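You operate a simulated robot arm through the tools that you are given. There is no shell and no other tool. Be economical: measure what you need, move in short steps, check, and stop when the job is done.

You run a simulated two-armed robot. Do the job below in one go: nothing can be reset, and whatever is moved stays where it is left.

Task
Turn the ring to its one uncrushed sector, pin it, zero the load.
Fine: low pressure first; black pull pin out before the station knob, in again before the zero. Where these are worked on the way, their far stop is far enough and under half their travel is too little: black pull pin.

The check looks at the end state, three seconds after you hand in, the way a careful person would. Anything else that was tipped, shoved, dropped, spilled or broken makes it a failure.

Robot
Two 6-joint arms with two-finger grippers on one trunk, on a base that drives. Base frame: it is fixed to the floor where the robot stands at the start and does not move with it; the origin is under the middle of the robot, x ahead of it, y to its left, z up. Readings come in cm, rad, newtons and seconds.
The left shoulder is at the start at [7, 14.8, 130.4], the right one opposite. With the tool pointing down near the work surface each hand reaches from about 64 to 66 cm from the robot's upright axis, wherever it stands, measured 20 degrees to its own side. Places, roughly: black pull pin [50, -40, 110]. Payload 2.69 kg a hand.
The tool frame of a hand sits at the grasp point between the pads (the TCP): z along the fingers, y along the line on which they close. The tips reach 2 cm beyond it. Largest opening 10 cm; the body of the gripper starts 6.3 cm behind the TCP.
Orientation is that of the tool frame in the base frame, as a unit quaternion [w, x, y, z]. With the fingers straight down and closing along the base's y, the tool's x points along the base's -x, its y along +y and its z along -z.

Tools
- The arms move only by the tool apply_moves. It takes "left_moves", "right_moves" or both (then of equal length, played together; a hand with none holds still); each is a list of rows, each an object of numbers (a shift or turn left out is 0, a gripper value left out holds the last): "claw": the closure in counts, from 0 (fully open) to 255 (shut); "x", "y", "z": the shift along the base's x, y, z in units of 20 mm (1.0 is 20 mm); "rx", "ry", "rz": the turn, a rotation vector about the base's x, y, z in units of 4 degrees (1.0 is 4 degrees). In form: [{"claw": .., "x": .., "y": .., "z": .., "rx": .., "ry": .., "rz": ..}, ...]. A call has 1 to 8 rows; each row shifts and turns the commanded pose from where the row before left it. A call with a number of a shift or a turn outside -1 to 1 is refused whole. Each row takes 0.2 s and may step no farther than 5 cm and 0.15 rad from the row before; otherwise, or with a gripper value out of range, the whole call is refused. A pose out of reach is approached as far as the arm can. The call stops where the force on the tool passes 40 N (or 10 N more than at its start, if that is more) or the arm is blocked; 0.2 s more then pass. Each finger travels about 4.5 cm/s and halts on what it meets, pressing with about 40 N; the grip force reading is that of the motor and also rises with nothing between the fingers. The clock runs only during rows and for 0.2 s after the last one: add rows that do not move to give the fingers time. The reply holds the time, the measured pose of the TCP, the force on the tool along the base axes, the opening and the grip force, in the units named above and with some noise, with the torque about the TCP (base axes, N m) and any sound that the robot's microphone picked up.
- Cameras (640 x 400 px; columns grow to the right, rows downward): "scene" is now at [13.31, -4.45, 154.27]; the picture's right is [-0.46, -0.89, -0.00], its down [-0.51, 0.26, -0.82] and it looks along [0.73, -0.38, -0.57] (base axes); focal length 271 px, centre (320, 200). "left" rides on the left gripper at [7, 1.9, -9.9] in its tool frame; the picture's right is [-0.26, 0.97, 0.00], its down [-0.75, -0.20, -0.63] and it looks along [-0.61, -0.16, 0.78] (tool axes); focal length 230 px, centre (320, 200). "right" rides on the right gripper at [7, -1.9, -9.9] in its tool frame; the picture's right is [0.26, 0.97, 0.00], its down [-0.75, 0.20, -0.63] and it looks along [-0.61, 0.16, 0.78] (tool axes); focal length 230 px, centre (320, 200). There is no depth. A picture from a camera that has moved, and an enlarged one, comes with that camera's place and axes in the base frame and with its lens. The place of the scene camera against the robot may be out by one fixed shift of up to 1.8 cm in any direction.
- grab_frame(camera): a new picture of that camera. The clock stands still meanwhile.
- slide_trunk(by): slides the trunk up (or, below 0, down) by that many cm; the arms and the scene camera ride with it, the base frame stays. It gives what a move gives, with no picture.
- roll_base(legs): drives the robot by 1 to 6 legs, each [ahead, turn to the left] in cm and rad, along the robot's own axes; the way and the turn of a leg run together, so that a leg with both is an arc; at most 150 cm and 3.142 rad a leg. The arms and the cameras ride along, it lands a little off, and it stops where it bumps. It gives what a move gives.
- pan_tilt(pan, tilt): turns the head with the scene camera to pan (to the left, within 1.501 rad either way) and tilt (down, from -0.506 to 1.204), counted from straight ahead of the robot. It gives what a move gives.
- enlarge(camera, box): a new picture of the part [left, top, right, bottom] of that camera's present view, enlarged. The clock stands still meanwhile.
- close_job(): hands the job in; it is judged then, once.

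Go step by step. Nothing tells you exact positions but the pictures and the camera data: compare them with the known pose of the tool, close in by small moves and look again before you grip or let go. The budget is 120 turns and 88 pictures, counting those below and the enlarged ones. Unless the task says otherwise, let go and move clear before handing in, and close with one line.

The tools are called as a command line: name --argument value ..., lists and objects as JSON in quotes. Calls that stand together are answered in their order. apply_moves: Moves the arms, as the interface text tells. Its arguments: {"type":"object","properties":{"left_moves":{"type":"array","items":{"type":"object","properties":{"claw":{"type":"number"},"x":{"type":"number"},"y":{"type":"number"},"z":{"type":"number"},"rx":{"type":"number"},"ry":{"type":"number"},"rz":{"type":"number"}}}},"right_moves":{"type":"array","items":{"type":"object","properties":{"claw":{"type":"number"},"x":{"type":"number"},"y":{"type":"number"},"z":{"type":"number"},"rx":{"type":"number"},"ry":{"type":"number"},"rz":{"type":"number"}}}}},"required":[]} The other tools are called the same way: slide_trunk (by) slides the trunk up or down; roll_base (legs) drives the base; pan_tilt (pan, tilt) turns the head that bears the scene camera; grab_frame (camera) takes a picture; enlarge (camera, box) takes an enlarged picture of a part of a camera's view; close_job () hands the job in.

At the start:

```text
time: 0.0
left_position: [52.07, -8.28, 114.96]
left_tool_rot: [0.0, -0.002, 1.0, -0.001]
left_ft_force: [-0.3, 0.1, 0.0]
left_wrist_torque: [0.0, 0.02, -0.01]
left_opening: 9.99
left_grip_force: 0.1
right_position: [33.35, -34.49, 99.98]
right_tool_rot: [0.0, 0.0, 1.0, 0.001]
right_ft_force: [0.1, -0.5, -0.6]
right_wrist_torque: [0.0, 0.04, -0.05]
right_opening: 10.01
right_grip_force: 0.0
trunk travel left (down, up): [-86.2, 7.8]
robot x, y, heading: [-0.19, 0.04, -0.0]
head pan, tilt: [-0.48, 0.611]
```

scene: 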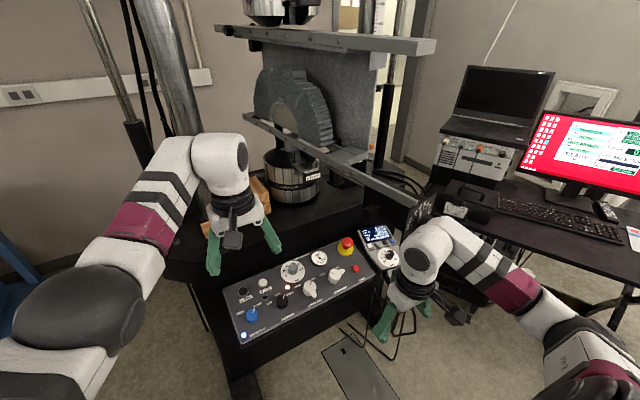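
right: 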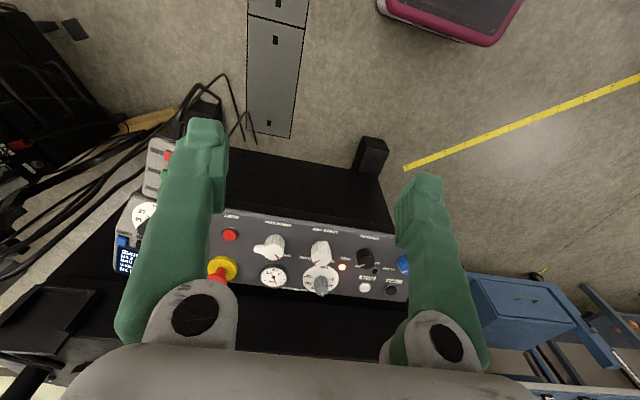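
left: 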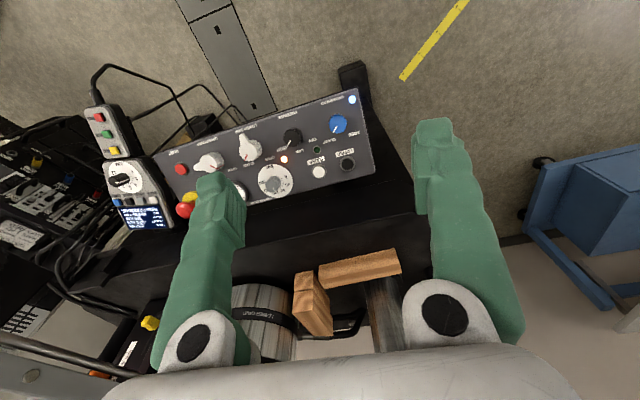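

I see a control panel with knobs, and a testing machine holding a ring-shaped specimen. I'll enlarge the panel, the ring and the handset before moving.

enlarge --camera "scene" --box '[210, 220, 430, 357]'

enlarge --camera "scene" --box '[220, 40, 420, 165]'

enlarge --camera "left" --box '[80, 80, 400, 280]'

enlarge --camera "scene" --box '[340, 210, 420, 260]'

```text
2.91 times, centred on (320, 288) of scene
camera zoom: at [13.31, -4.45, 154.27], right [-0.46, -0.89, 0.0], down [-0.51, 0.26, -0.82], along [0.73, -0.38, -0.57], focal length 788 px, centre (320, -58)
```

zoom: 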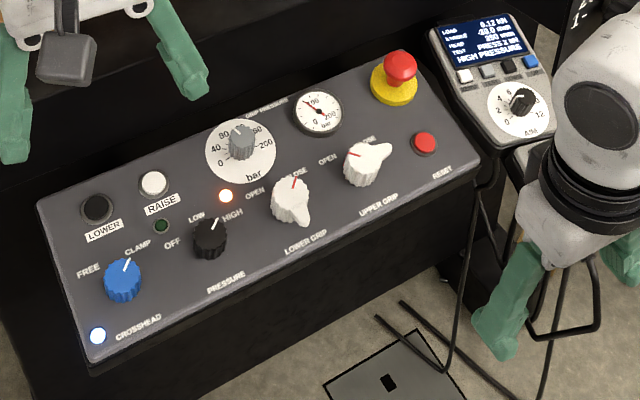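

```text
3.20 times, centred on (320, 102) of scene
camera zoom: at [13.31, -4.45, 154.27], right [-0.46, -0.89, 0.0], down [-0.51, 0.26, -0.82], along [0.73, -0.38, -0.57], focal length 866 px, centre (320, 512)
```

zoom: 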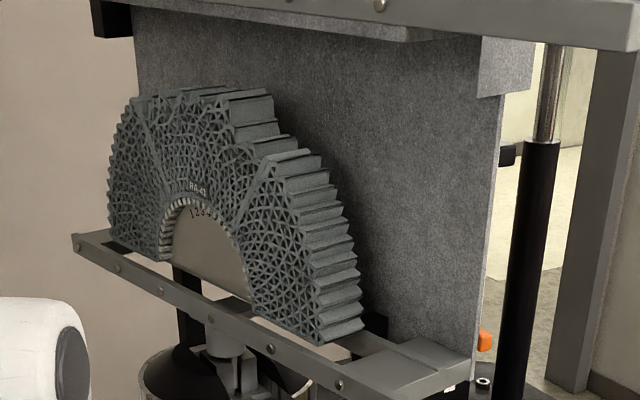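

```text
2.00 times, centred on (240, 180) of left
camera zoom: at [45.13, -6.46, 124.9], right [0.26, 0.97, 0.0], down [0.75, -0.2, 0.63], along [0.61, -0.16, -0.78], focal length 460 px, centre (480, 240)
```

zoom: 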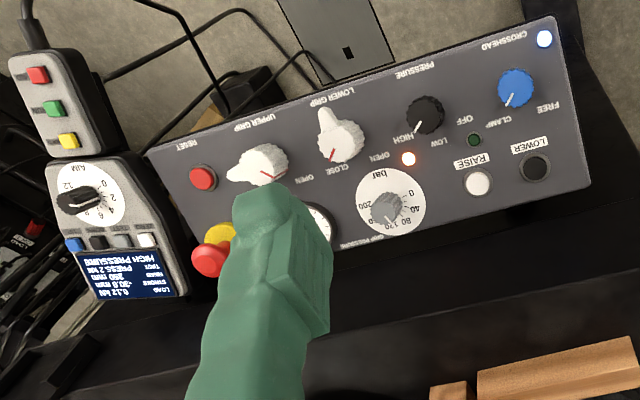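

```text
8.00 times, centred on (380, 235) of scene
camera zoom: at [13.31, -4.45, 154.27], right [-0.46, -0.89, 0.0], down [-0.51, 0.26, -0.82], along [0.73, -0.38, -0.57], focal length 2166 px, centre (-160, -80)
```

zoom: 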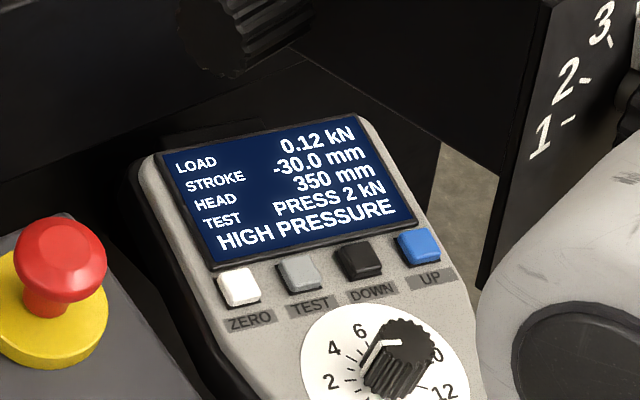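

The pressure selector stands at HIGH, and the right arm hides the station area. I'll raise the right hand back a bit and look again.

apply_moves --right_moves '[{"z": 1, "x": -0.5}, {"z": 1, "x": -0.5}, {"z": 1, "x": -0.5, "y": -0.5}, {"z": 1, "x": -0.5, "y": -0.5}, {"z": 1, "x": -0.5, "y": -0.5}, {"z": 1, "x": -0.5, "y": -0.5}]'

pan_tilt --pan -0.7 --tilt 0.7

grab_frame --camera "scene"

grab_frame --camera "right"

```text
time: 1.4
left_position: [52.18, -8.32, 114.91]
left_tool_rot: [-0.002, -0.001, 1.0, 0.0]
left_ft_force: [-0.9, -1.0, 0.4]
left_wrist_torque: [0.02, 0.01, 0.01]
left_opening: 10.01
left_grip_force: 0.2
right_position: [28.57, -37.33, 110.05]
right_tool_rot: [0.0, 0.0, 1.0, 0.0]
right_ft_force: [-1.1, -0.4, 0.4]
right_wrist_torque: [0.0, 0.03, -0.03]
right_opening: 10.01
right_grip_force: 0.1
right hand out of reach, approached as far as the arm can: row 6
trunk travel left (down, up): [-86.2, 7.8]
robot x, y, heading: [-0.4, 0.24, 0.001]
head pan, tilt: [-0.48, 0.611]
```

```text
time: 2.1
left_position: [52.18, -8.23, 115.06]
left_tool_rot: [-0.002, -0.001, 1.0, 0.0]
left_ft_force: [-0.9, 0.5, 0.2]
left_wrist_torque: [0.01, 0.01, -0.01]
left_opening: 10.0
left_grip_force: 0.1
right_position: [28.57, -37.61, 109.95]
right_tool_rot: [0.0, 0.0, 1.0, 0.0]
right_ft_force: [-0.4, 0.7, 0.0]
right_wrist_torque: [-0.02, -0.04, 0.03]
right_opening: 9.99
right_grip_force: 0.0
trunk travel left (down, up): [-86.2, 7.8]
robot x, y, heading: [0.33, 0.03, 0.004]
head pan, tilt: [-0.7, 0.7]
```

```text
80 pictures are left
camera scene: at [12.04, -5.88, 153.49], right [-0.64, -0.77, 0.0], down [-0.49, 0.41, -0.76], along [0.59, -0.49, -0.64], focal length 271 px, centre (320, 200)
```

scene: 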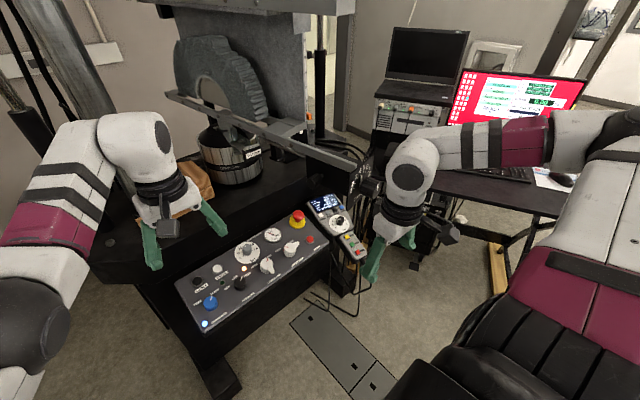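

```text
79 pictures are left
camera right: at [21.67, -39.37, 120.0], right [-0.26, 0.97, 0.0], down [0.75, 0.2, 0.63], along [0.61, 0.16, -0.78], focal length 230 px, centre (320, 200)
```

right: 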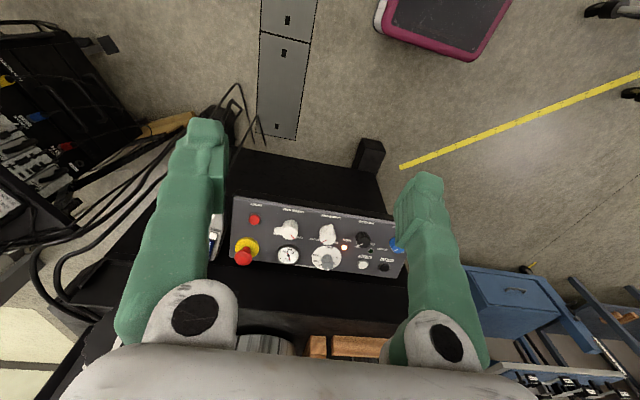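

The station area sits around (355,170) in the scene view. I'll enlarge that.

enlarge --camera "scene" --box '[300, 130, 420, 205]'

enlarge --camera "scene" --box '[160, 190, 380, 330]'

```text
5.33 times, centred on (360, 168) of scene
camera zoom: at [12.04, -5.88, 153.49], right [-0.64, -0.77, 0.0], down [-0.49, 0.41, -0.76], along [0.59, -0.49, -0.64], focal length 1444 px, centre (107, 373)
```

zoom: 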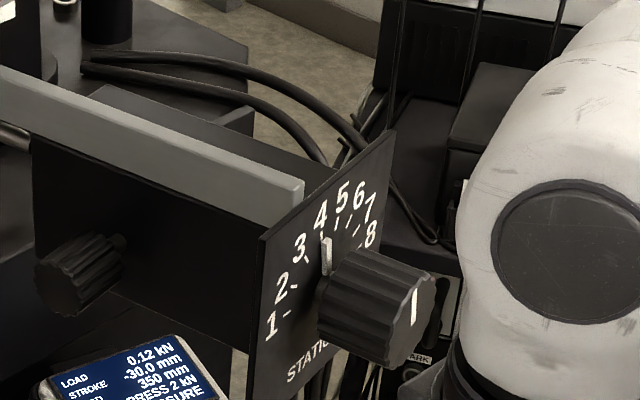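

```text
2.86 times, centred on (270, 260) of scene
camera zoom: at [12.04, -5.88, 153.49], right [-0.64, -0.77, 0.0], down [-0.49, 0.41, -0.76], along [0.59, -0.49, -0.64], focal length 774 px, centre (463, 29)
```

zoom: 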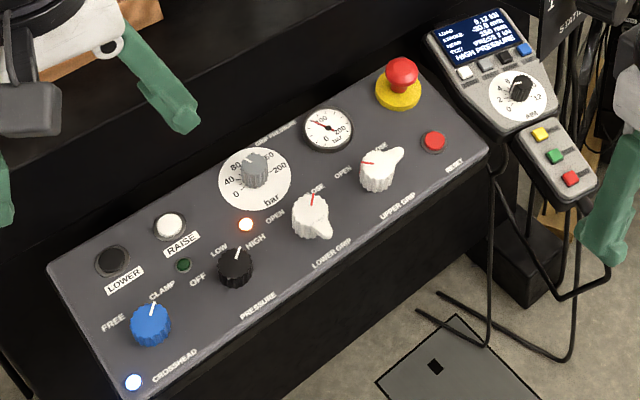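

The station dial reads 1–8, with its knob on the right end of the beam and a fluted black knob on the beam's front face, which is probably the pull pin. Next I'll inspect the ring sectors and the fluted knob.

enlarge --camera "scene" --box '[170, 30, 274, 95]'

enlarge --camera "scene" --box '[192, 74, 248, 109]'

enlarge --camera "scene" --box '[300, 160, 388, 215]'

```text
6.15 times, centred on (222, 62) of scene
camera zoom: at [12.04, -5.88, 153.49], right [-0.64, -0.77, 0.0], down [-0.49, 0.41, -0.76], along [0.59, -0.49, -0.64], focal length 1666 px, centre (923, 1046)
```

zoom: 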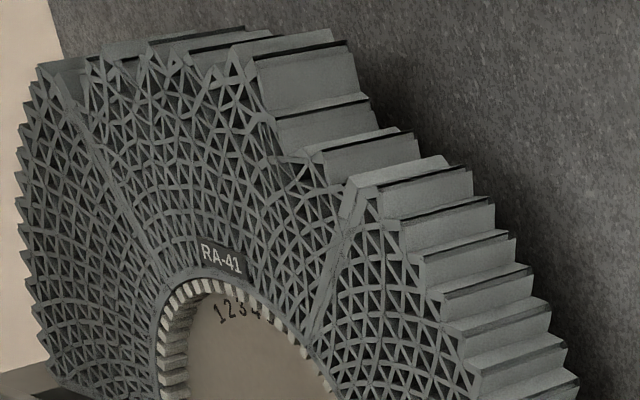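

```text
11.43 times, centred on (220, 92) of scene
camera zoom: at [12.04, -5.88, 153.49], right [-0.64, -0.77, 0.0], down [-0.49, 0.41, -0.76], along [0.59, -0.49, -0.64], focal length 3094 px, centre (1463, 1440)
```

zoom: 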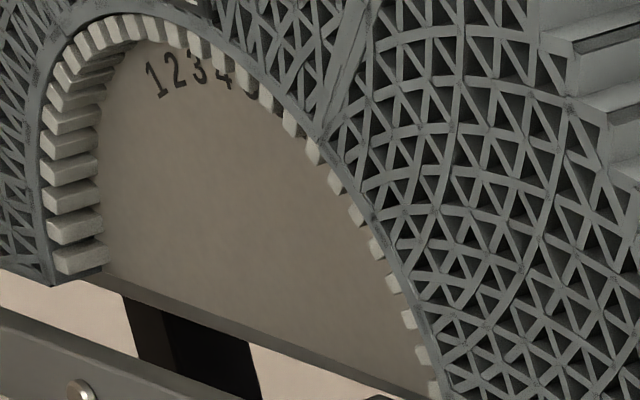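

```text
7.27 times, centred on (344, 188) of scene
camera zoom: at [12.04, -5.88, 153.49], right [-0.64, -0.77, 0.0], down [-0.49, 0.41, -0.76], along [0.59, -0.49, -0.64], focal length 1969 px, centre (146, 291)
```

zoom: 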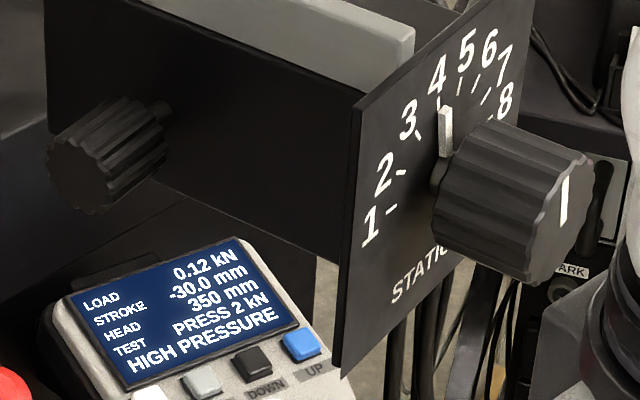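

Triangulating, the panel lies around x 60–67, y −7 to −40, z ≈ 86, and the fixture is yawed so the ring's face looks left and the station dial faces me. I'll pan to read the monitor and take a better look at the ring face.

enlarge --camera "scene" --box '[440, 60, 600, 160]'

apply_moves --left_moves '[{"x": 0.5, "y": 0.6, "z": 0.5, "rz": -1}, {"x": 0.5, "y": 0.6, "z": 0.5, "rz": -1}, {"x": 0.5, "y": 0.6, "z": 0.5, "rz": -1}, {"x": 0.5, "y": 0.6, "z": 0.5, "rz": -1}, {"x": 0.5, "y": 0.6, "z": 0.5, "rz": -1}, {"x": 0.5, "y": 0.6, "z": 0.5, "rz": -1}, {"x": 0, "y": 0.6, "z": 0.5, "rz": -1}, {"x": 0, "y": 0.6, "z": 0.5, "rz": -1}]'

grab_frame --camera "left"

```text
4.00 times, centred on (520, 110) of scene
camera zoom: at [12.04, -5.88, 153.49], right [-0.64, -0.77, 0.0], down [-0.49, 0.41, -0.76], along [0.59, -0.49, -0.64], focal length 1083 px, centre (-480, 560)
```

zoom: 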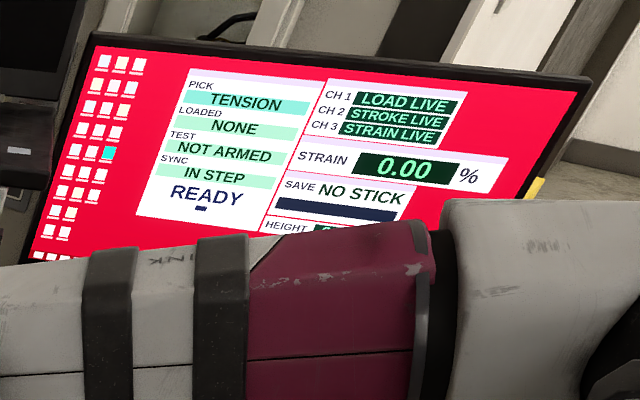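

```text
time: 4.0
left_position: [53.35, -5.33, 120.84]
left_tool_rot: [0.016, 0.193, 0.981, -0.007]
left_ft_force: [0.1, 0.3, 0.3]
left_wrist_torque: [0.05, -0.01, 0.0]
left_opening: 9.99
left_grip_force: 0.0
left hand out of reach, approached as far as the arm can: row 3, 4, 5, 6, 7, 8
right_position: [28.44, -37.57, 110.1]
right_tool_rot: [0.0, 0.0, 1.0, 0.0]
right_ft_force: [-0.2, -0.8, -0.3]
right_wrist_torque: [0.03, 0.01, -0.03]
right_opening: 9.99
right_grip_force: 0.1
trunk travel left (down, up): [-86.2, 7.8]
robot x, y, heading: [-0.07, 0.07, 0.001]
head pan, tilt: [-0.7, 0.7]
```

```text
72 pictures are left
camera left: at [47.25, -0.81, 130.43], right [0.6, 0.8, 0.0], down [0.6, -0.46, 0.66], along [0.52, -0.39, -0.75], focal length 230 px, centre (320, 200)
```

left: 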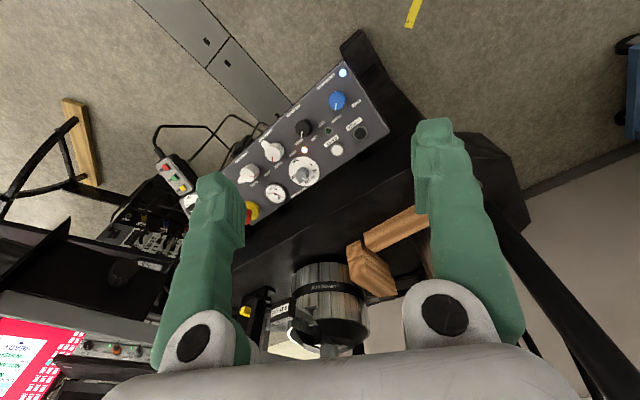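

The hand has hit its reach limit pointing down. I'll pitch the fingers forward, which also frees reach, to see the ring face.

apply_moves --left_moves '[{"rx": -0.42, "ry": -0.9, "y": 0.5}, {"rx": -0.42, "ry": -0.9, "y": 0.5}, {"rx": -0.42, "ry": -0.9, "y": 0.5}, {"rx": -0.42, "ry": -0.9, "y": 0.5}, {"rx": -0.42, "ry": -0.9, "y": 0.5}, {"rx": -0.42, "ry": -0.9, "y": 0.5}, {"rx": -0.42, "ry": -0.9, "y": 0.5}, {"rx": -0.42, "ry": -0.9, "y": 0.5}]'

apply_moves --left_moves '[{"rz": -1, "x": 0.5}, {"rz": -1, "x": 0.5}, {"rz": -1, "x": 0.5}, {"rz": -1, "x": 0.5}, {"rz": -1, "x": 0.5}, {"rz": -1, "x": 0.5}, {"rz": -1, "x": 0.5}, {"rz": -1, "x": 0.5}]'

grab_frame --camera "left"

```text
time: 5.8
left_position: [55.55, -0.37, 122.24]
left_tool_rot: [0.281, 0.18, 0.94, -0.075]
left_ft_force: [0.0, 0.4, 0.1]
left_wrist_torque: [-0.03, 0.01, 0.02]
left_opening: 10.01
left_grip_force: 0.1
left hand out of reach, approached as far as the arm can: row 1, 2, 3, 4, 5, 6, 7, 8
right_position: [28.45, -37.45, 110.02]
right_tool_rot: [0.0, 0.0, 1.0, 0.0]
right_ft_force: [0.4, -0.1, 0.2]
right_wrist_torque: [-0.02, 0.03, 0.01]
right_opening: 10.01
right_grip_force: 0.0
trunk travel left (down, up): [-86.2, 7.8]
robot x, y, heading: [0.16, 0.21, 0.001]
head pan, tilt: [-0.7, 0.7]
```

```text
time: 7.5
left_position: [50.76, -5.79, 131.87]
left_tool_rot: [0.267, 0.325, 0.89, -0.176]
left_ft_force: [0.9, -0.7, -0.3]
left_wrist_torque: [0.03, -0.02, 0.02]
left_opening: 10.0
left_grip_force: 0.1
left hand out of reach, approached as far as the arm can: row 1, 2, 3, 4, 5, 6, 7, 8
right_position: [28.41, -37.6, 109.97]
right_tool_rot: [0.001, 0.0, 1.0, 0.0]
right_ft_force: [-0.1, -0.7, 0.6]
right_wrist_torque: [0.01, -0.02, -0.03]
right_opening: 9.99
right_grip_force: 0.1
trunk travel left (down, up): [-86.2, 7.8]
robot x, y, heading: [0.03, 0.02, 0.004]
head pan, tilt: [-0.7, 0.7]
```

```text
71 pictures are left
camera left: at [43.93, 3.78, 135.39], right [0.82, 0.58, 0.02], down [0.12, -0.2, 0.97], along [0.56, -0.79, -0.24], focal length 230 px, centre (320, 200)
```

left: 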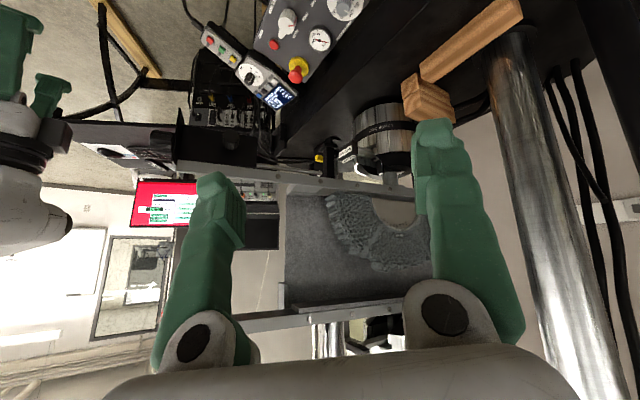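

The ring face is now visible (inverted), along with the beam end. I'll enlarge both.

enlarge --camera "left" --box '[290, 175, 450, 275]'

enlarge --camera "left" --box '[150, 90, 310, 190]'

```text
4.00 times, centred on (370, 225) of left
camera zoom: at [43.93, 3.78, 135.39], right [0.82, 0.58, 0.02], down [0.12, -0.2, 0.97], along [0.56, -0.79, -0.24], focal length 920 px, centre (120, 100)
```

zoom: 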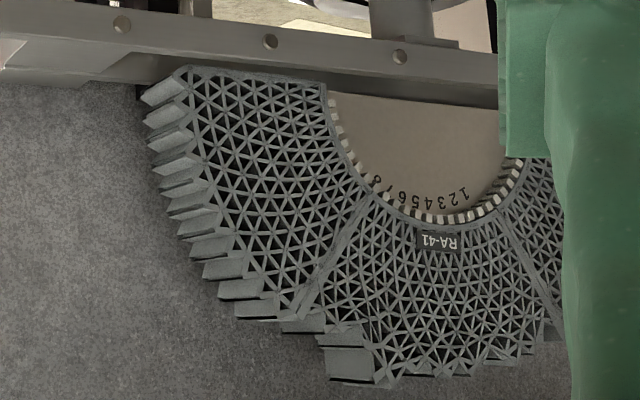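

```text
4.00 times, centred on (230, 140) of left
camera zoom: at [43.93, 3.78, 135.39], right [0.82, 0.58, 0.02], down [0.12, -0.2, 0.97], along [0.56, -0.79, -0.24], focal length 920 px, centre (680, 440)
```

zoom: 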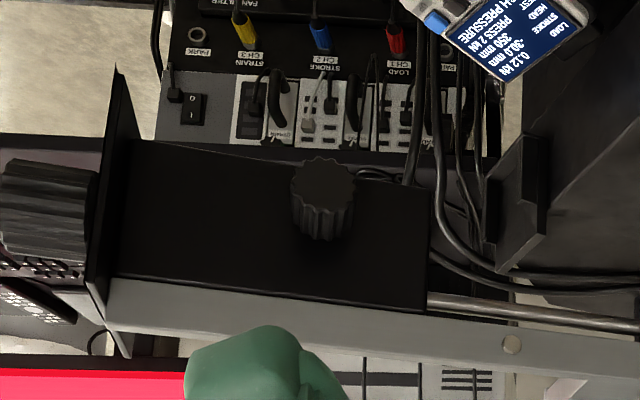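

The hub numbers 1–8 cover the middle section of the ring. The finger blocks part of it, so I'll back the hand into reach and yaw back a little.

apply_moves --left_moves '[{"rz": 1, "x": -1, "y": -0.5}, {"rz": 1, "x": -1, "y": -0.5}, {"rz": 1, "x": -1, "y": -0.5}, {"rz": 0, "x": -1, "y": -0.5}, {"rz": 0, "x": -1, "y": -0.5}]'

grab_frame --camera "left"

```text
time: 8.8
left_position: [48.43, -14.71, 132.09]
left_tool_rot: [0.277, 0.246, 0.919, -0.133]
left_ft_force: [-1.0, -0.5, -0.6]
left_wrist_torque: [0.0, -0.02, 0.03]
left_opening: 10.02
left_grip_force: 0.1
left hand out of reach, approached as far as the arm can: row 1, 2, 3, 4, 5
right_position: [28.4, -37.76, 109.87]
right_tool_rot: [0.001, 0.0, 1.0, 0.0]
right_ft_force: [0.0, -0.2, 0.1]
right_wrist_torque: [0.06, 0.0, 0.02]
right_opening: 10.0
right_grip_force: 0.0
trunk travel left (down, up): [-86.2, 7.8]
robot x, y, heading: [0.02, 0.44, -0.001]
head pan, tilt: [-0.7, 0.7]
```

```text
68 pictures are left
camera left: at [39.98, -6.7, 135.84], right [0.69, 0.72, 0.04], down [0.16, -0.21, 0.96], along [0.7, -0.66, -0.26], focal length 230 px, centre (320, 200)
```

left: 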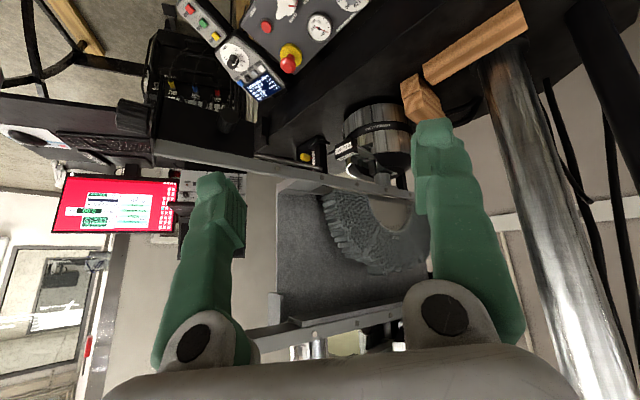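

enlarge --camera "left" --box '[318, 180, 430, 250]'

enlarge --camera "left" --box '[350, 200, 430, 280]'

enlarge --camera "left" --box '[100, 85, 260, 185]'

```text
5.71 times, centred on (374, 215) of left
camera zoom: at [39.98, -6.7, 135.84], right [0.69, 0.72, 0.04], down [0.16, -0.21, 0.96], along [0.7, -0.66, -0.26], focal length 1315 px, centre (11, 114)
```

zoom: 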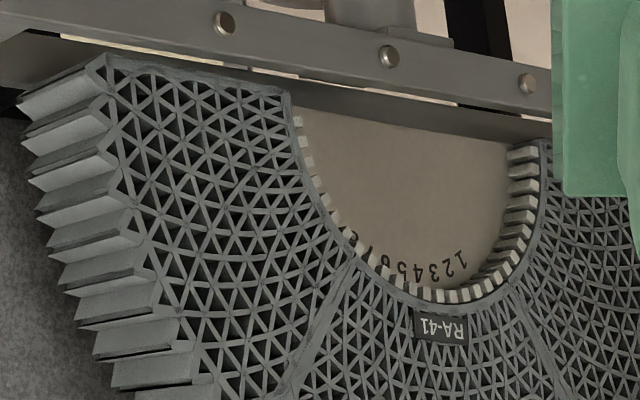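

```text
5.00 times, centred on (390, 240) of left
camera zoom: at [39.98, -6.7, 135.84], right [0.69, 0.72, 0.04], down [0.16, -0.21, 0.96], along [0.7, -0.66, -0.26], focal length 1150 px, centre (-30, 0)
```

zoom: 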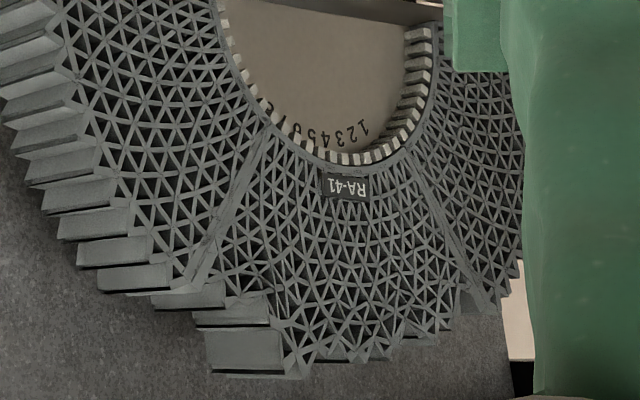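

```text
4.00 times, centred on (180, 135) of left
camera zoom: at [39.98, -6.7, 135.84], right [0.69, 0.72, 0.04], down [0.16, -0.21, 0.96], along [0.7, -0.66, -0.26], focal length 920 px, centre (880, 460)
```

zoom: 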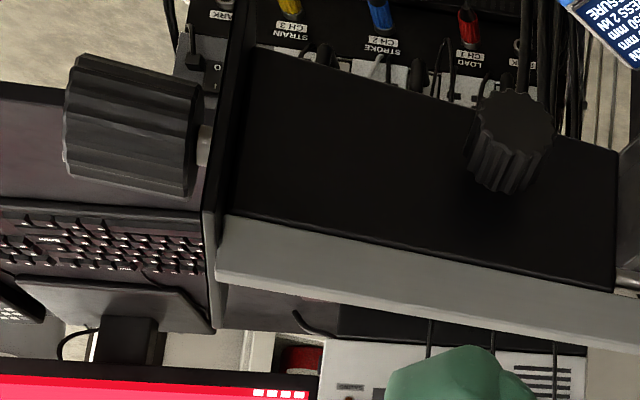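

The hub numbers sit near (93,−33,128). I'll bring the hand back inside reach so its commands are exact, then re-aim at the ring face from further left.

apply_moves --left_moves '[{"x": -1}, {"x": -1}, {"x": -1}, {"x": -1}, {"x": -1}, {"x": -1}]'

```text
time: 10.2
left_position: [44.22, -19.72, 132.46]
left_tool_rot: [0.275, 0.244, 0.92, -0.133]
left_ft_force: [0.6, 0.4, -0.2]
left_wrist_torque: [0.01, 0.01, -0.04]
left_opening: 10.02
left_grip_force: 0.2
left hand out of reach, approached as far as the arm can: row 1, 2, 3, 4, 5, 6
right_position: [28.55, -37.6, 109.99]
right_tool_rot: [0.001, 0.0, 1.0, 0.0]
right_ft_force: [0.1, 0.2, 0.0]
right_wrist_torque: [0.05, -0.02, -0.01]
right_opening: 10.01
right_grip_force: 0.1
trunk travel left (down, up): [-86.2, 7.8]
robot x, y, heading: [-0.03, -0.18, 0.003]
head pan, tilt: [-0.7, 0.7]
```

apply_moves --left_moves '[{"x": 1, "y": 0, "z": -0.5}, {"x": 1, "y": 0, "z": -0.5}, {"x": 1, "y": 0, "z": -0.5}]'

```text
time: 10.9
left_position: [50.14, -19.9, 129.34]
left_tool_rot: [0.277, 0.246, 0.919, -0.132]
left_ft_force: [-0.1, -0.1, 0.3]
left_wrist_torque: [0.02, 0.03, -0.03]
left_opening: 10.02
left_grip_force: 0.1
right_position: [28.55, -37.52, 110.06]
right_tool_rot: [0.0, 0.0, 1.0, 0.0]
right_ft_force: [-0.3, -0.2, -0.6]
right_wrist_torque: [0.02, 0.0, 0.01]
right_opening: 9.98
right_grip_force: 0.0
trunk travel left (down, up): [-86.2, 7.8]
robot x, y, heading: [0.08, 0.1, -0.0]
head pan, tilt: [-0.7, 0.7]
```

In reach again: the limit was an inner one, with the arm folded too close. I'll swing the left hand outward and to the left, then view the ring more squarely.

apply_moves --left_moves '[{"x": 1, "y": 0.6, "rz": -0.6}, {"x": 1, "y": 1, "rz": -0.6}, {"x": 1, "y": 1, "rz": -0.6}, {"x": 1, "y": 1, "rz": -0.6}, {"x": 0.6, "y": 1, "rx": -0.7, "ry": -0.7}, {"x": 0.6, "y": 1, "rx": -0.7, "ry": -0.7}, {"x": 0.6, "y": 1, "rx": -0.7, "ry": -0.7}, {"x": 0.6, "y": 1}]'

grab_frame --camera "left"

```text
time: 12.8
left_position: [52.14, -5.5, 132.88]
left_tool_rot: [0.353, 0.309, 0.861, -0.198]
left_ft_force: [-0.2, 0.8, -1.2]
left_wrist_torque: [0.03, 0.04, 0.0]
left_opening: 9.99
left_grip_force: 0.0
left hand out of reach, approached as far as the arm can: row 3, 4, 5, 6, 7, 8
right_position: [28.63, -37.39, 110.0]
right_tool_rot: [0.001, 0.0, 1.0, -0.001]
right_ft_force: [0.4, -0.5, -0.3]
right_wrist_torque: [-0.04, -0.02, 0.02]
right_opening: 10.0
right_grip_force: 0.0
trunk travel left (down, up): [-86.2, 7.8]
robot x, y, heading: [0.18, -0.14, -0.002]
head pan, tilt: [-0.7, 0.7]
```

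```text
64 pictures are left
camera left: at [44.69, 4.15, 134.25], right [0.79, 0.6, 0.07], down [-0.02, -0.09, 1.0], along [0.61, -0.79, -0.06], focal length 230 px, centre (320, 200)
```

left: 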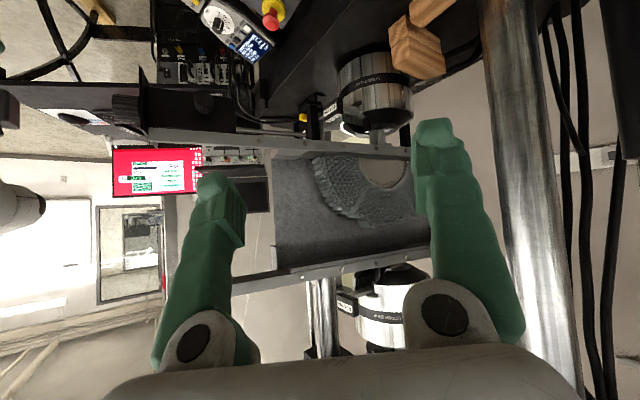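

enlarge --camera "left" --box '[318, 170, 422, 235]'

enlarge --camera "left" --box '[100, 60, 260, 160]'

```text
6.15 times, centred on (370, 202) of left
camera zoom: at [44.69, 4.15, 134.25], right [0.79, 0.6, 0.07], down [-0.02, -0.09, 1.0], along [0.61, -0.79, -0.06], focal length 1416 px, centre (12, 185)
```

zoom: 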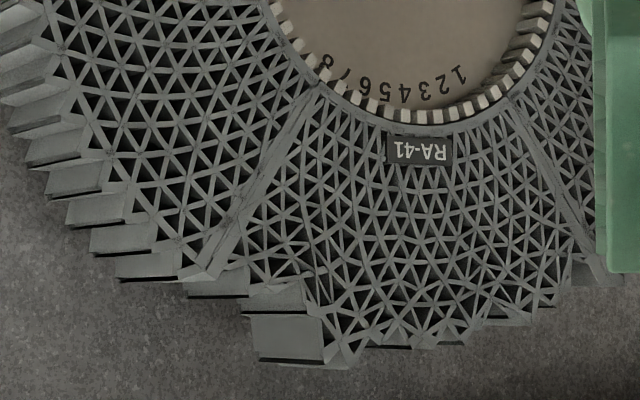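

```text
4.00 times, centred on (180, 110) of left
camera zoom: at [44.69, 4.15, 134.25], right [0.79, 0.6, 0.07], down [-0.02, -0.09, 1.0], along [0.61, -0.79, -0.06], focal length 920 px, centre (880, 560)
```

zoom: 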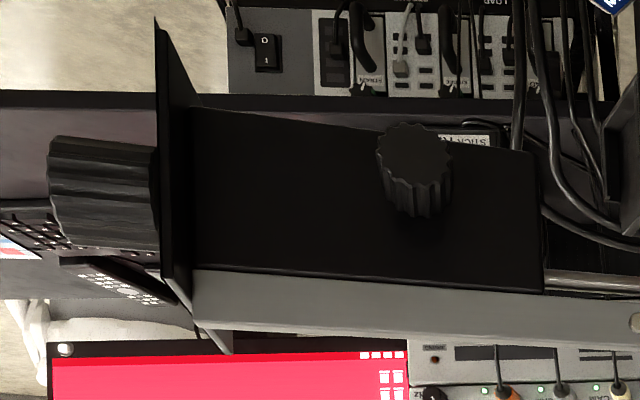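

The rim of the middle section has one protruding column left of centre in this inverted view, which is number ~6. I'll zoom tighter to count the columns.

enlarge --camera "left" --box '[345, 195, 421, 243]'

enlarge --camera "scene" --box '[345, 155, 385, 180]'

```text
8.33 times, centred on (383, 219) of left
camera zoom: at [44.69, 4.15, 134.25], right [0.79, 0.6, 0.07], down [-0.02, -0.09, 1.0], along [0.61, -0.79, -0.06], focal length 1917 px, centre (-205, 42)
```

zoom: 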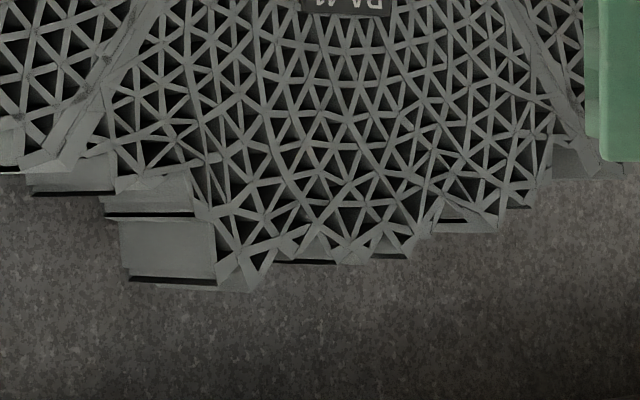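

```text
16.00 times, centred on (365, 168) of scene
camera zoom: at [12.01, -5.7, 153.5], right [-0.64, -0.77, 0.0], down [-0.49, 0.41, -0.77], along [0.58, -0.49, -0.64], focal length 4332 px, centre (-400, 720)
```

zoom: 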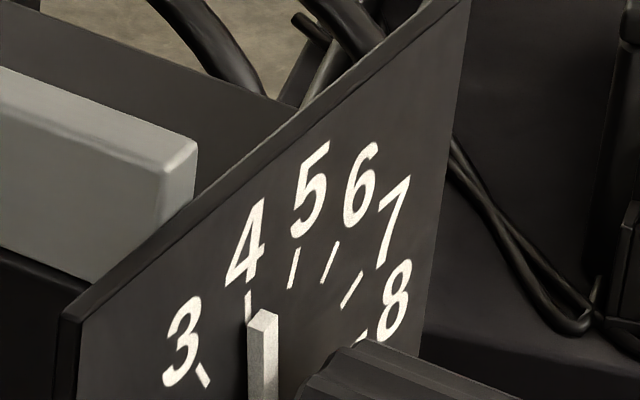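

The dial stands at 4, and counting columns the uncrushed one is number 6. First comes the pressure knob with the left hand: I'll re-orient it downward, tilted to the panel, and descend.

apply_moves --left_moves '[{"rx": 0.35, "ry": 0.49, "rz": 0.83, "z": -0.5, "x": 0.5}, {"rx": 0.35, "ry": 0.49, "rz": 0.83, "z": -0.5, "x": 0.5}, {"rx": 0.35, "ry": 0.49, "rz": 0.83, "z": -1}, {"rx": 0.35, "ry": 0.49, "rz": 0.83, "z": -1}, {"rx": 0.35, "ry": 0.49, "rz": 0.83, "z": -1}, {"rx": 0.35, "ry": 0.49, "rz": 0.83, "z": -1, "y": -0.5}, {"rx": 0.35, "ry": 0.49, "rz": 0.83, "z": -1, "y": -0.5}, {"rx": 0.35, "ry": 0.49, "rz": 0.83, "z": -1, "y": -0.5}]'

apply_moves --left_moves '[{"rx": 0.35, "ry": 0.49, "rz": 0.83, "z": -1, "y": -0.5}, {"rx": 0.35, "ry": 0.49, "rz": 0.83, "z": -1, "y": -0.5}, {"rx": 0.35, "ry": 0.49, "rz": 0.83, "z": -1, "y": -0.5}, {"rx": 0.35, "ry": 0.49, "rz": 0.83, "z": -1, "y": -0.5}]'

grab_frame --camera "left"

```text
time: 14.6
left_position: [57.44, -4.0, 123.93]
left_tool_rot: [0.231, 0.113, 0.963, -0.078]
left_ft_force: [-0.1, -0.6, -0.3]
left_wrist_torque: [0.01, 0.02, -0.03]
left_opening: 9.97
left_grip_force: 0.0
left hand out of reach, approached as far as the arm can: row 6, 7, 8
right_position: [28.6, -37.42, 110.05]
right_tool_rot: [0.0, 0.0, 1.0, 0.0]
right_ft_force: [-0.1, -0.5, 0.4]
right_wrist_torque: [0.03, -0.01, -0.02]
right_opening: 9.99
right_grip_force: 0.0
trunk travel left (down, up): [-86.2, 7.8]
robot x, y, heading: [-0.15, 0.02, 0.001]
head pan, tilt: [-0.7, 0.7]
```

```text
time: 15.6
left_position: [60.85, -5.72, 125.73]
left_tool_rot: [0.19, 0.021, 0.981, -0.013]
left_ft_force: [0.1, -0.5, -0.2]
left_wrist_torque: [0.01, -0.02, 0.02]
left_opening: 10.02
left_grip_force: 0.2
left hand out of reach, approached as far as the arm can: row 1, 2, 3, 4
right_position: [28.18, -37.72, 110.07]
right_tool_rot: [0.002, 0.001, 1.0, 0.0]
right_ft_force: [0.2, -0.3, -0.8]
right_wrist_torque: [-0.01, -0.06, 0.04]
right_opening: 9.99
right_grip_force: 0.0
trunk travel left (down, up): [-86.2, 7.8]
robot x, y, heading: [-0.24, -0.31, -0.007]
head pan, tilt: [-0.7, 0.7]
```

```text
59 pictures are left
camera left: at [50.76, -3.26, 132.2], right [0.28, 0.96, 0.08], down [0.45, -0.21, 0.87], along [0.85, -0.21, -0.49], focal length 230 px, centre (320, 200)
```

left: 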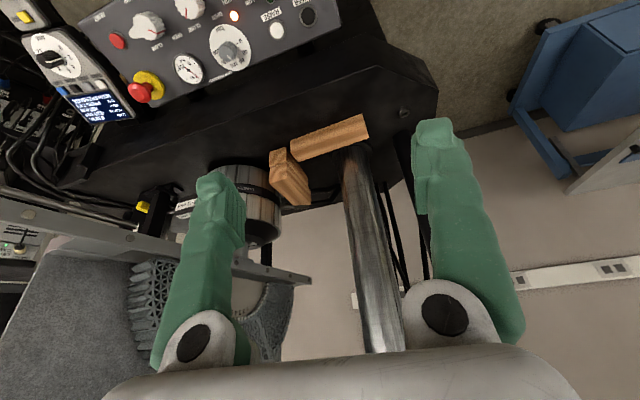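

The hand is at the folding limit near shoulder height, so lowering the trunk brings everything down with the arm shape unchanged. I'll slide down 25 cm and look.

slide_trunk --by -25

grab_frame --camera "left"

```text
time: 18.1
left_position: [61.22, -5.42, 100.46]
left_tool_rot: [0.189, 0.022, 0.982, -0.013]
left_ft_force: [0.2, 0.2, 0.0]
left_wrist_torque: [0.0, -0.06, -0.01]
left_opening: 10.0
left_grip_force: 0.1
right_position: [28.55, -37.51, 85.11]
right_tool_rot: [0.0, 0.0, 1.0, 0.0]
right_ft_force: [-0.1, 0.3, 0.3]
right_wrist_torque: [0.02, -0.04, -0.01]
right_opening: 10.02
right_grip_force: 0.0
trunk travel left (down, up): [-61.2, 32.8]
robot x, y, heading: [0.18, 0.09, -0.0]
head pan, tilt: [-0.7, 0.7]
```

```text
58 pictures are left
camera left: at [51.07, -2.99, 107.06], right [0.28, 0.96, 0.08], down [0.45, -0.21, 0.87], along [0.84, -0.21, -0.49], focal length 230 px, centre (320, 200)
```

left: 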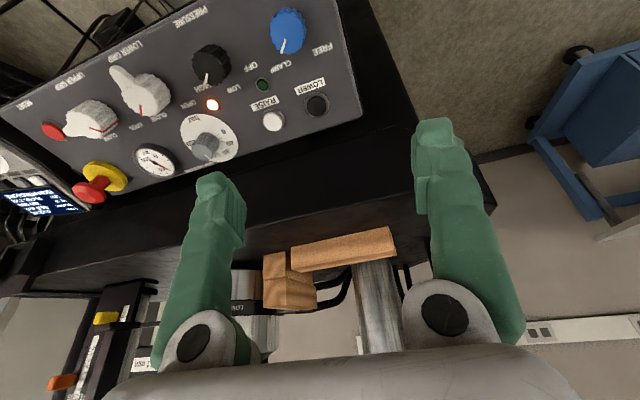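

This gives a clear view of the panel. The pressure knob triangulates to about (61.9,−16.5,81.5) with the panel tilted ~15°, so I'll hover over it along the panel normal.

apply_moves --left_moves '[{"claw": 85, "x": -0.16, "y": -0.925, "z": -0.75, "rx": 0.05, "ry": 0.28, "rz": 0.11}, {"x": -0.16, "y": -0.925, "z": -0.75, "rx": 0.05, "ry": 0.28, "rz": 0.11}, {"x": -0.16, "y": -0.925, "z": -0.75, "rx": 0.05, "ry": 0.28, "rz": 0.11}, {"x": -0.16, "y": -0.925, "z": -0.75, "rx": 0.05, "ry": 0.28, "rz": 0.11}, {"x": -0.16, "y": -0.925, "z": -0.75, "rx": 0.05, "ry": 0.28, "rz": 0.11}, {"x": -0.16, "y": -0.925, "z": -0.75, "rx": 0.05, "ry": 0.28, "rz": 0.11}]'

grab_frame --camera "left"

```text
time: 19.5
left_position: [54.1, -13.38, 94.99]
left_tool_rot: [0.134, -0.009, 0.991, -0.003]
left_ft_force: [-0.2, 0.2, 0.5]
left_wrist_torque: [0.01, 0.0, 0.04]
left_opening: 6.67
left_grip_force: 0.1
left hand out of reach, approached as far as the arm can: row 1, 2, 3, 4, 5, 6
right_position: [28.54, -37.49, 85.0]
right_tool_rot: [0.0, 0.0, 1.0, 0.0]
right_ft_force: [0.3, 0.0, 0.8]
right_wrist_torque: [0.0, 0.01, -0.01]
right_opening: 9.99
right_grip_force: 0.0
trunk travel left (down, up): [-61.2, 32.8]
robot x, y, heading: [-0.34, 0.12, 0.003]
head pan, tilt: [-0.7, 0.7]
```

```text
57 pictures are left
camera left: at [44.72, -11.59, 102.63], right [0.23, 0.97, 0.06], down [0.56, -0.18, 0.81], along [0.8, -0.15, -0.59], focal length 230 px, centre (320, 200)
```

left: 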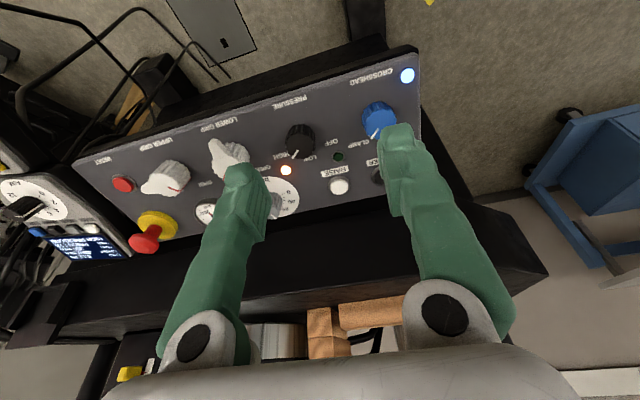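

That was the outer limit: the left arm is too far from this knob, while the right shoulder lines up with it. I'll move the left hand aside and bring the right hand over the knob.

apply_moves --left_moves '[{"y": 1, "z": 0.5}, {"y": 1, "z": 0.5}, {"y": 1, "z": 0.5}, {"y": 1}, {"y": 1}, {"y": 1}, {"y": 1}, {"y": 1}]' --right_moves '[{"z": 1, "x": 0.5}, {"z": 1, "x": 0.5}, {"z": 1, "x": 0.5}, {"z": 1, "x": 1}, {"z": 1, "x": 1}, {"z": 1, "x": 1, "y": 0.5}, {"x": 1, "y": 1}, {"x": 1, "y": 1}]'

apply_moves --right_moves '[{"x": 1, "y": 1, "claw": 85, "ry": -0.6}, {"x": 1, "y": 1, "ry": -0.6}, {"x": 1, "y": 1, "ry": -0.6}, {"x": 1, "y": 1, "ry": -0.6}, {"x": 1, "y": 1, "ry": -0.6}, {"x": 1, "y": 1, "ry": -0.6}, {"x": 1, "y": 1}, {"x": 0.5}]'

grab_frame --camera "right"

```text
time: 21.3
left_position: [60.25, -2.22, 99.17]
left_tool_rot: [0.129, 0.0, 0.992, 0.001]
left_ft_force: [0.1, 0.9, 0.6]
left_wrist_torque: [-0.01, 0.0, -0.01]
left_opening: 6.67
left_grip_force: 0.0
left hand out of reach, approached as far as the arm can: row 1, 2, 3, 4, 5, 6, 7, 8
right_position: [33.64, -37.07, 93.67]
right_tool_rot: [0.001, 0.0, 1.0, 0.0]
right_ft_force: [0.5, 0.4, -0.1]
right_wrist_torque: [0.02, 0.0, -0.01]
right_opening: 10.0
right_grip_force: 0.0
right hand out of reach, approached as far as the arm can: row 5, 6, 7, 8
trunk travel left (down, up): [-61.2, 32.8]
robot x, y, heading: [0.07, -0.1, -0.005]
head pan, tilt: [-0.7, 0.7]
```

```text
time: 23.1
left_position: [60.2, -2.37, 99.24]
left_tool_rot: [0.13, 0.0, 0.992, 0.001]
left_ft_force: [0.5, 0.0, -0.1]
left_wrist_torque: [0.0, 0.01, -0.03]
left_opening: 6.66
left_grip_force: 0.0
right_position: [42.16, -31.81, 89.66]
right_tool_rot: [0.128, -0.001, 0.992, 0.002]
right_ft_force: [-0.2, 0.3, 0.2]
right_wrist_torque: [0.01, 0.02, 0.02]
right_opening: 6.65
right_grip_force: 0.0
right hand out of reach, approached as far as the arm can: row 1, 2, 3, 4, 5, 6, 7, 8
trunk travel left (down, up): [-61.2, 32.8]
robot x, y, heading: [0.44, 0.09, -0.002]
head pan, tilt: [-0.7, 0.7]
```

```text
56 pictures are left
camera right: at [32.96, -33.68, 97.57], right [-0.25, 0.97, -0.06], down [0.57, 0.2, 0.8], along [0.79, 0.17, -0.6], focal length 230 px, centre (320, 200)
```

right: 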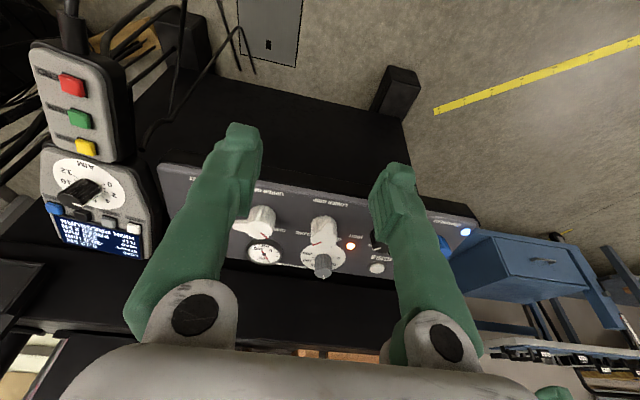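

Tool-down poses seem to fail when the hand is too close to shoulder height. I'll raise the trunk 14 cm, then bring the right hand out and down.

slide_trunk --by 14

apply_moves --right_moves '[{"z": -1, "x": 0.3}, {"z": -1, "x": 0.3}, {"z": -0.5, "x": 1, "y": 1}, {"x": 1, "y": 1}, {"x": 1, "y": 1}, {"x": 1, "y": 1}]'

```text
time: 24.8
left_position: [60.2, -2.38, 113.18]
left_tool_rot: [0.131, 0.0, 0.991, 0.001]
left_ft_force: [0.7, -0.1, -0.4]
left_wrist_torque: [-0.01, 0.0, 0.01]
left_opening: 6.66
left_grip_force: 0.0
right_position: [42.18, -31.98, 103.59]
right_tool_rot: [0.128, 0.0, 0.992, 0.001]
right_ft_force: [0.0, -0.8, -1.0]
right_wrist_torque: [0.01, -0.02, 0.01]
right_opening: 6.69
right_grip_force: 0.1
trunk travel left (down, up): [-75.2, 18.8]
robot x, y, heading: [-0.17, 0.09, -0.001]
head pan, tilt: [-0.7, 0.7]
```

```text
time: 26.2
left_position: [60.27, -2.23, 113.1]
left_tool_rot: [0.13, 0.0, 0.992, 0.0]
left_ft_force: [0.2, 0.8, -1.2]
left_wrist_torque: [0.01, 0.01, -0.01]
left_opening: 6.68
left_grip_force: 0.1
right_position: [52.05, -25.0, 97.39]
right_tool_rot: [0.128, 0.0, 0.992, 0.001]
right_ft_force: [0.0, 0.0, -0.1]
right_wrist_torque: [-0.03, 0.01, -0.02]
right_opening: 6.64
right_grip_force: 0.1
right hand out of reach, approached as far as the arm can: row 4, 5
trunk travel left (down, up): [-75.2, 18.8]
robot x, y, heading: [0.13, 0.06, -0.004]
head pan, tilt: [-0.7, 0.7]
```

apply_moves --right_moves '[{"z": -0.8, "x": 0.5, "y": 0.6}, {"z": -0.8, "x": 0.6, "y": 0.7}, {"z": -0.6, "x": 0.7, "y": 0.9}, {"z": -0.4, "x": 0.9, "y": 1}, {"z": -0.4, "x": 0.9, "y": 1}]'

grab_frame --camera "right"

```text
time: 27.4
left_position: [60.23, -2.22, 113.21]
left_tool_rot: [0.129, 0.0, 0.992, 0.0]
left_ft_force: [0.6, 0.3, 0.2]
left_wrist_torque: [0.04, 0.01, 0.0]
left_opening: 6.67
left_grip_force: 0.1
right_position: [59.11, -16.76, 91.58]
right_tool_rot: [0.127, -0.001, 0.992, 0.003]
right_ft_force: [0.7, -0.2, 0.6]
right_wrist_torque: [0.0, 0.0, 0.0]
right_opening: 6.68
right_grip_force: 0.0
trunk travel left (down, up): [-75.2, 18.8]
robot x, y, heading: [-0.02, -0.04, 0.001]
head pan, tilt: [-0.7, 0.7]
```

```text
55 pictures are left
camera right: at [49.89, -18.55, 99.48], right [-0.25, 0.97, -0.06], down [0.57, 0.2, 0.8], along [0.78, 0.17, -0.6], focal length 230 px, centre (320, 200)
```

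right: 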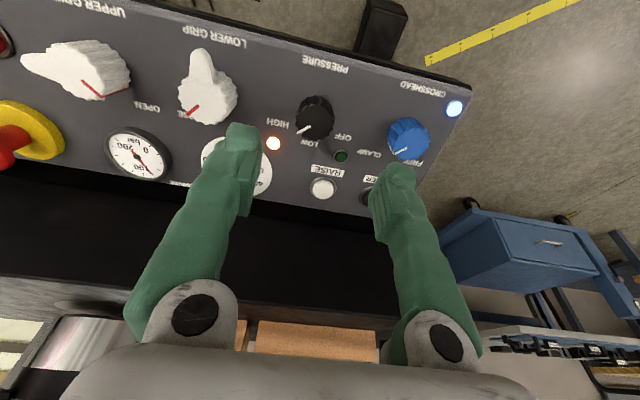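

In reach and aligned: the knob is at about (61.9,−16.8,81). I'll descend along the panel normal.

apply_moves --right_moves '[{"z": -0.8, "x": 0.22}, {"z": -0.8, "x": 0.22}, {"z": -0.8, "x": 0.22}, {"z": -0.8, "x": 0.22}, {"z": -0.8, "x": 0.22}, {"z": -0.7, "x": 0.2}]'

grab_frame --camera "right"

```text
time: 28.8
left_position: [60.18, -2.29, 113.29]
left_tool_rot: [0.131, 0.0, 0.991, 0.001]
left_ft_force: [-0.2, -0.3, 0.2]
left_wrist_torque: [-0.01, 0.02, -0.03]
left_opening: 6.68
left_grip_force: 0.1
right_position: [57.54, -18.14, 86.77]
right_tool_rot: [0.129, 0.007, 0.992, 0.009]
right_ft_force: [0.4, 0.3, 0.2]
right_wrist_torque: [0.01, -0.01, -0.01]
right_opening: 6.68
right_grip_force: 0.1
right hand out of reach, approached as far as the arm can: row 2, 3, 4, 5, 6
trunk travel left (down, up): [-75.2, 18.8]
robot x, y, heading: [0.08, 0.13, 0.001]
head pan, tilt: [-0.7, 0.7]
```

```text
54 pictures are left
camera right: at [48.32, -19.88, 94.65], right [-0.24, 0.97, -0.05], down [0.57, 0.18, 0.8], along [0.79, 0.16, -0.59], focal length 230 px, centre (320, 200)
```

right: 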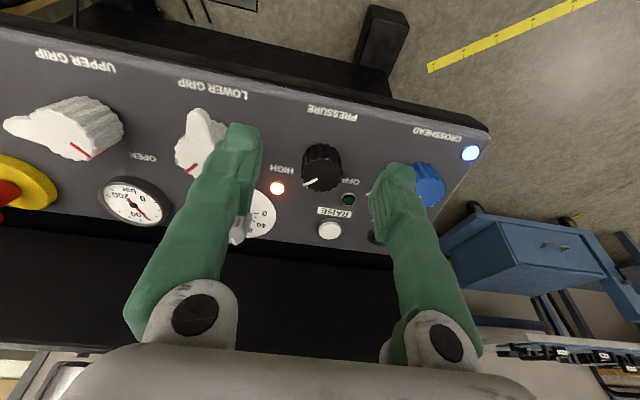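

Lower down this pose is past the outer limit, so I'd like the base a few cm closer. I'll raise the hand and look down at the gap in front of the base first.

apply_moves --right_moves '[{"z": 1}, {"z": 1}, {"z": 1}, {"z": 1}]'

pan_tilt --pan -0.3 --tilt 1.2

grab_frame --camera "scene"

```text
time: 29.8
left_position: [60.33, -2.32, 113.13]
left_tool_rot: [0.13, 0.0, 0.991, 0.001]
left_ft_force: [0.5, -0.4, 0.1]
left_wrist_torque: [-0.01, 0.02, -0.01]
left_opening: 6.67
left_grip_force: 0.1
right_position: [57.62, -17.96, 94.88]
right_tool_rot: [0.128, -0.001, 0.992, 0.002]
right_ft_force: [-0.2, 0.5, -0.3]
right_wrist_torque: [-0.01, 0.01, 0.02]
right_opening: 6.68
right_grip_force: 0.1
trunk travel left (down, up): [-75.2, 18.8]
robot x, y, heading: [0.23, 0.01, 0.0]
head pan, tilt: [-0.7, 0.7]
```

```text
time: 30.7
left_position: [60.26, -2.23, 113.27]
left_tool_rot: [0.131, 0.001, 0.991, 0.001]
left_ft_force: [0.0, 0.8, 0.1]
left_wrist_torque: [0.01, -0.01, -0.02]
left_opening: 6.66
left_grip_force: 0.1
right_position: [57.69, -17.95, 94.87]
right_tool_rot: [0.128, 0.0, 0.992, 0.002]
right_ft_force: [-0.2, 0.3, -0.2]
right_wrist_torque: [0.0, 0.02, 0.0]
right_opening: 6.67
right_grip_force: 0.1
trunk travel left (down, up): [-75.2, 18.8]
robot x, y, heading: [0.4, 0.23, 0.005]
head pan, tilt: [-0.3, 1.201]
```

```text
53 pictures are left
camera scene: at [10.85, -2.03, 138.9], right [-0.3, -0.96, 0.0], down [-0.89, 0.28, -0.36], along [0.35, -0.11, -0.93], focal length 271 px, centre (320, 200)
```

scene: 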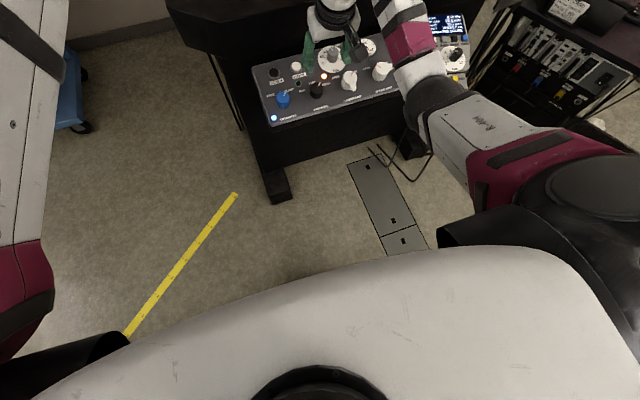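

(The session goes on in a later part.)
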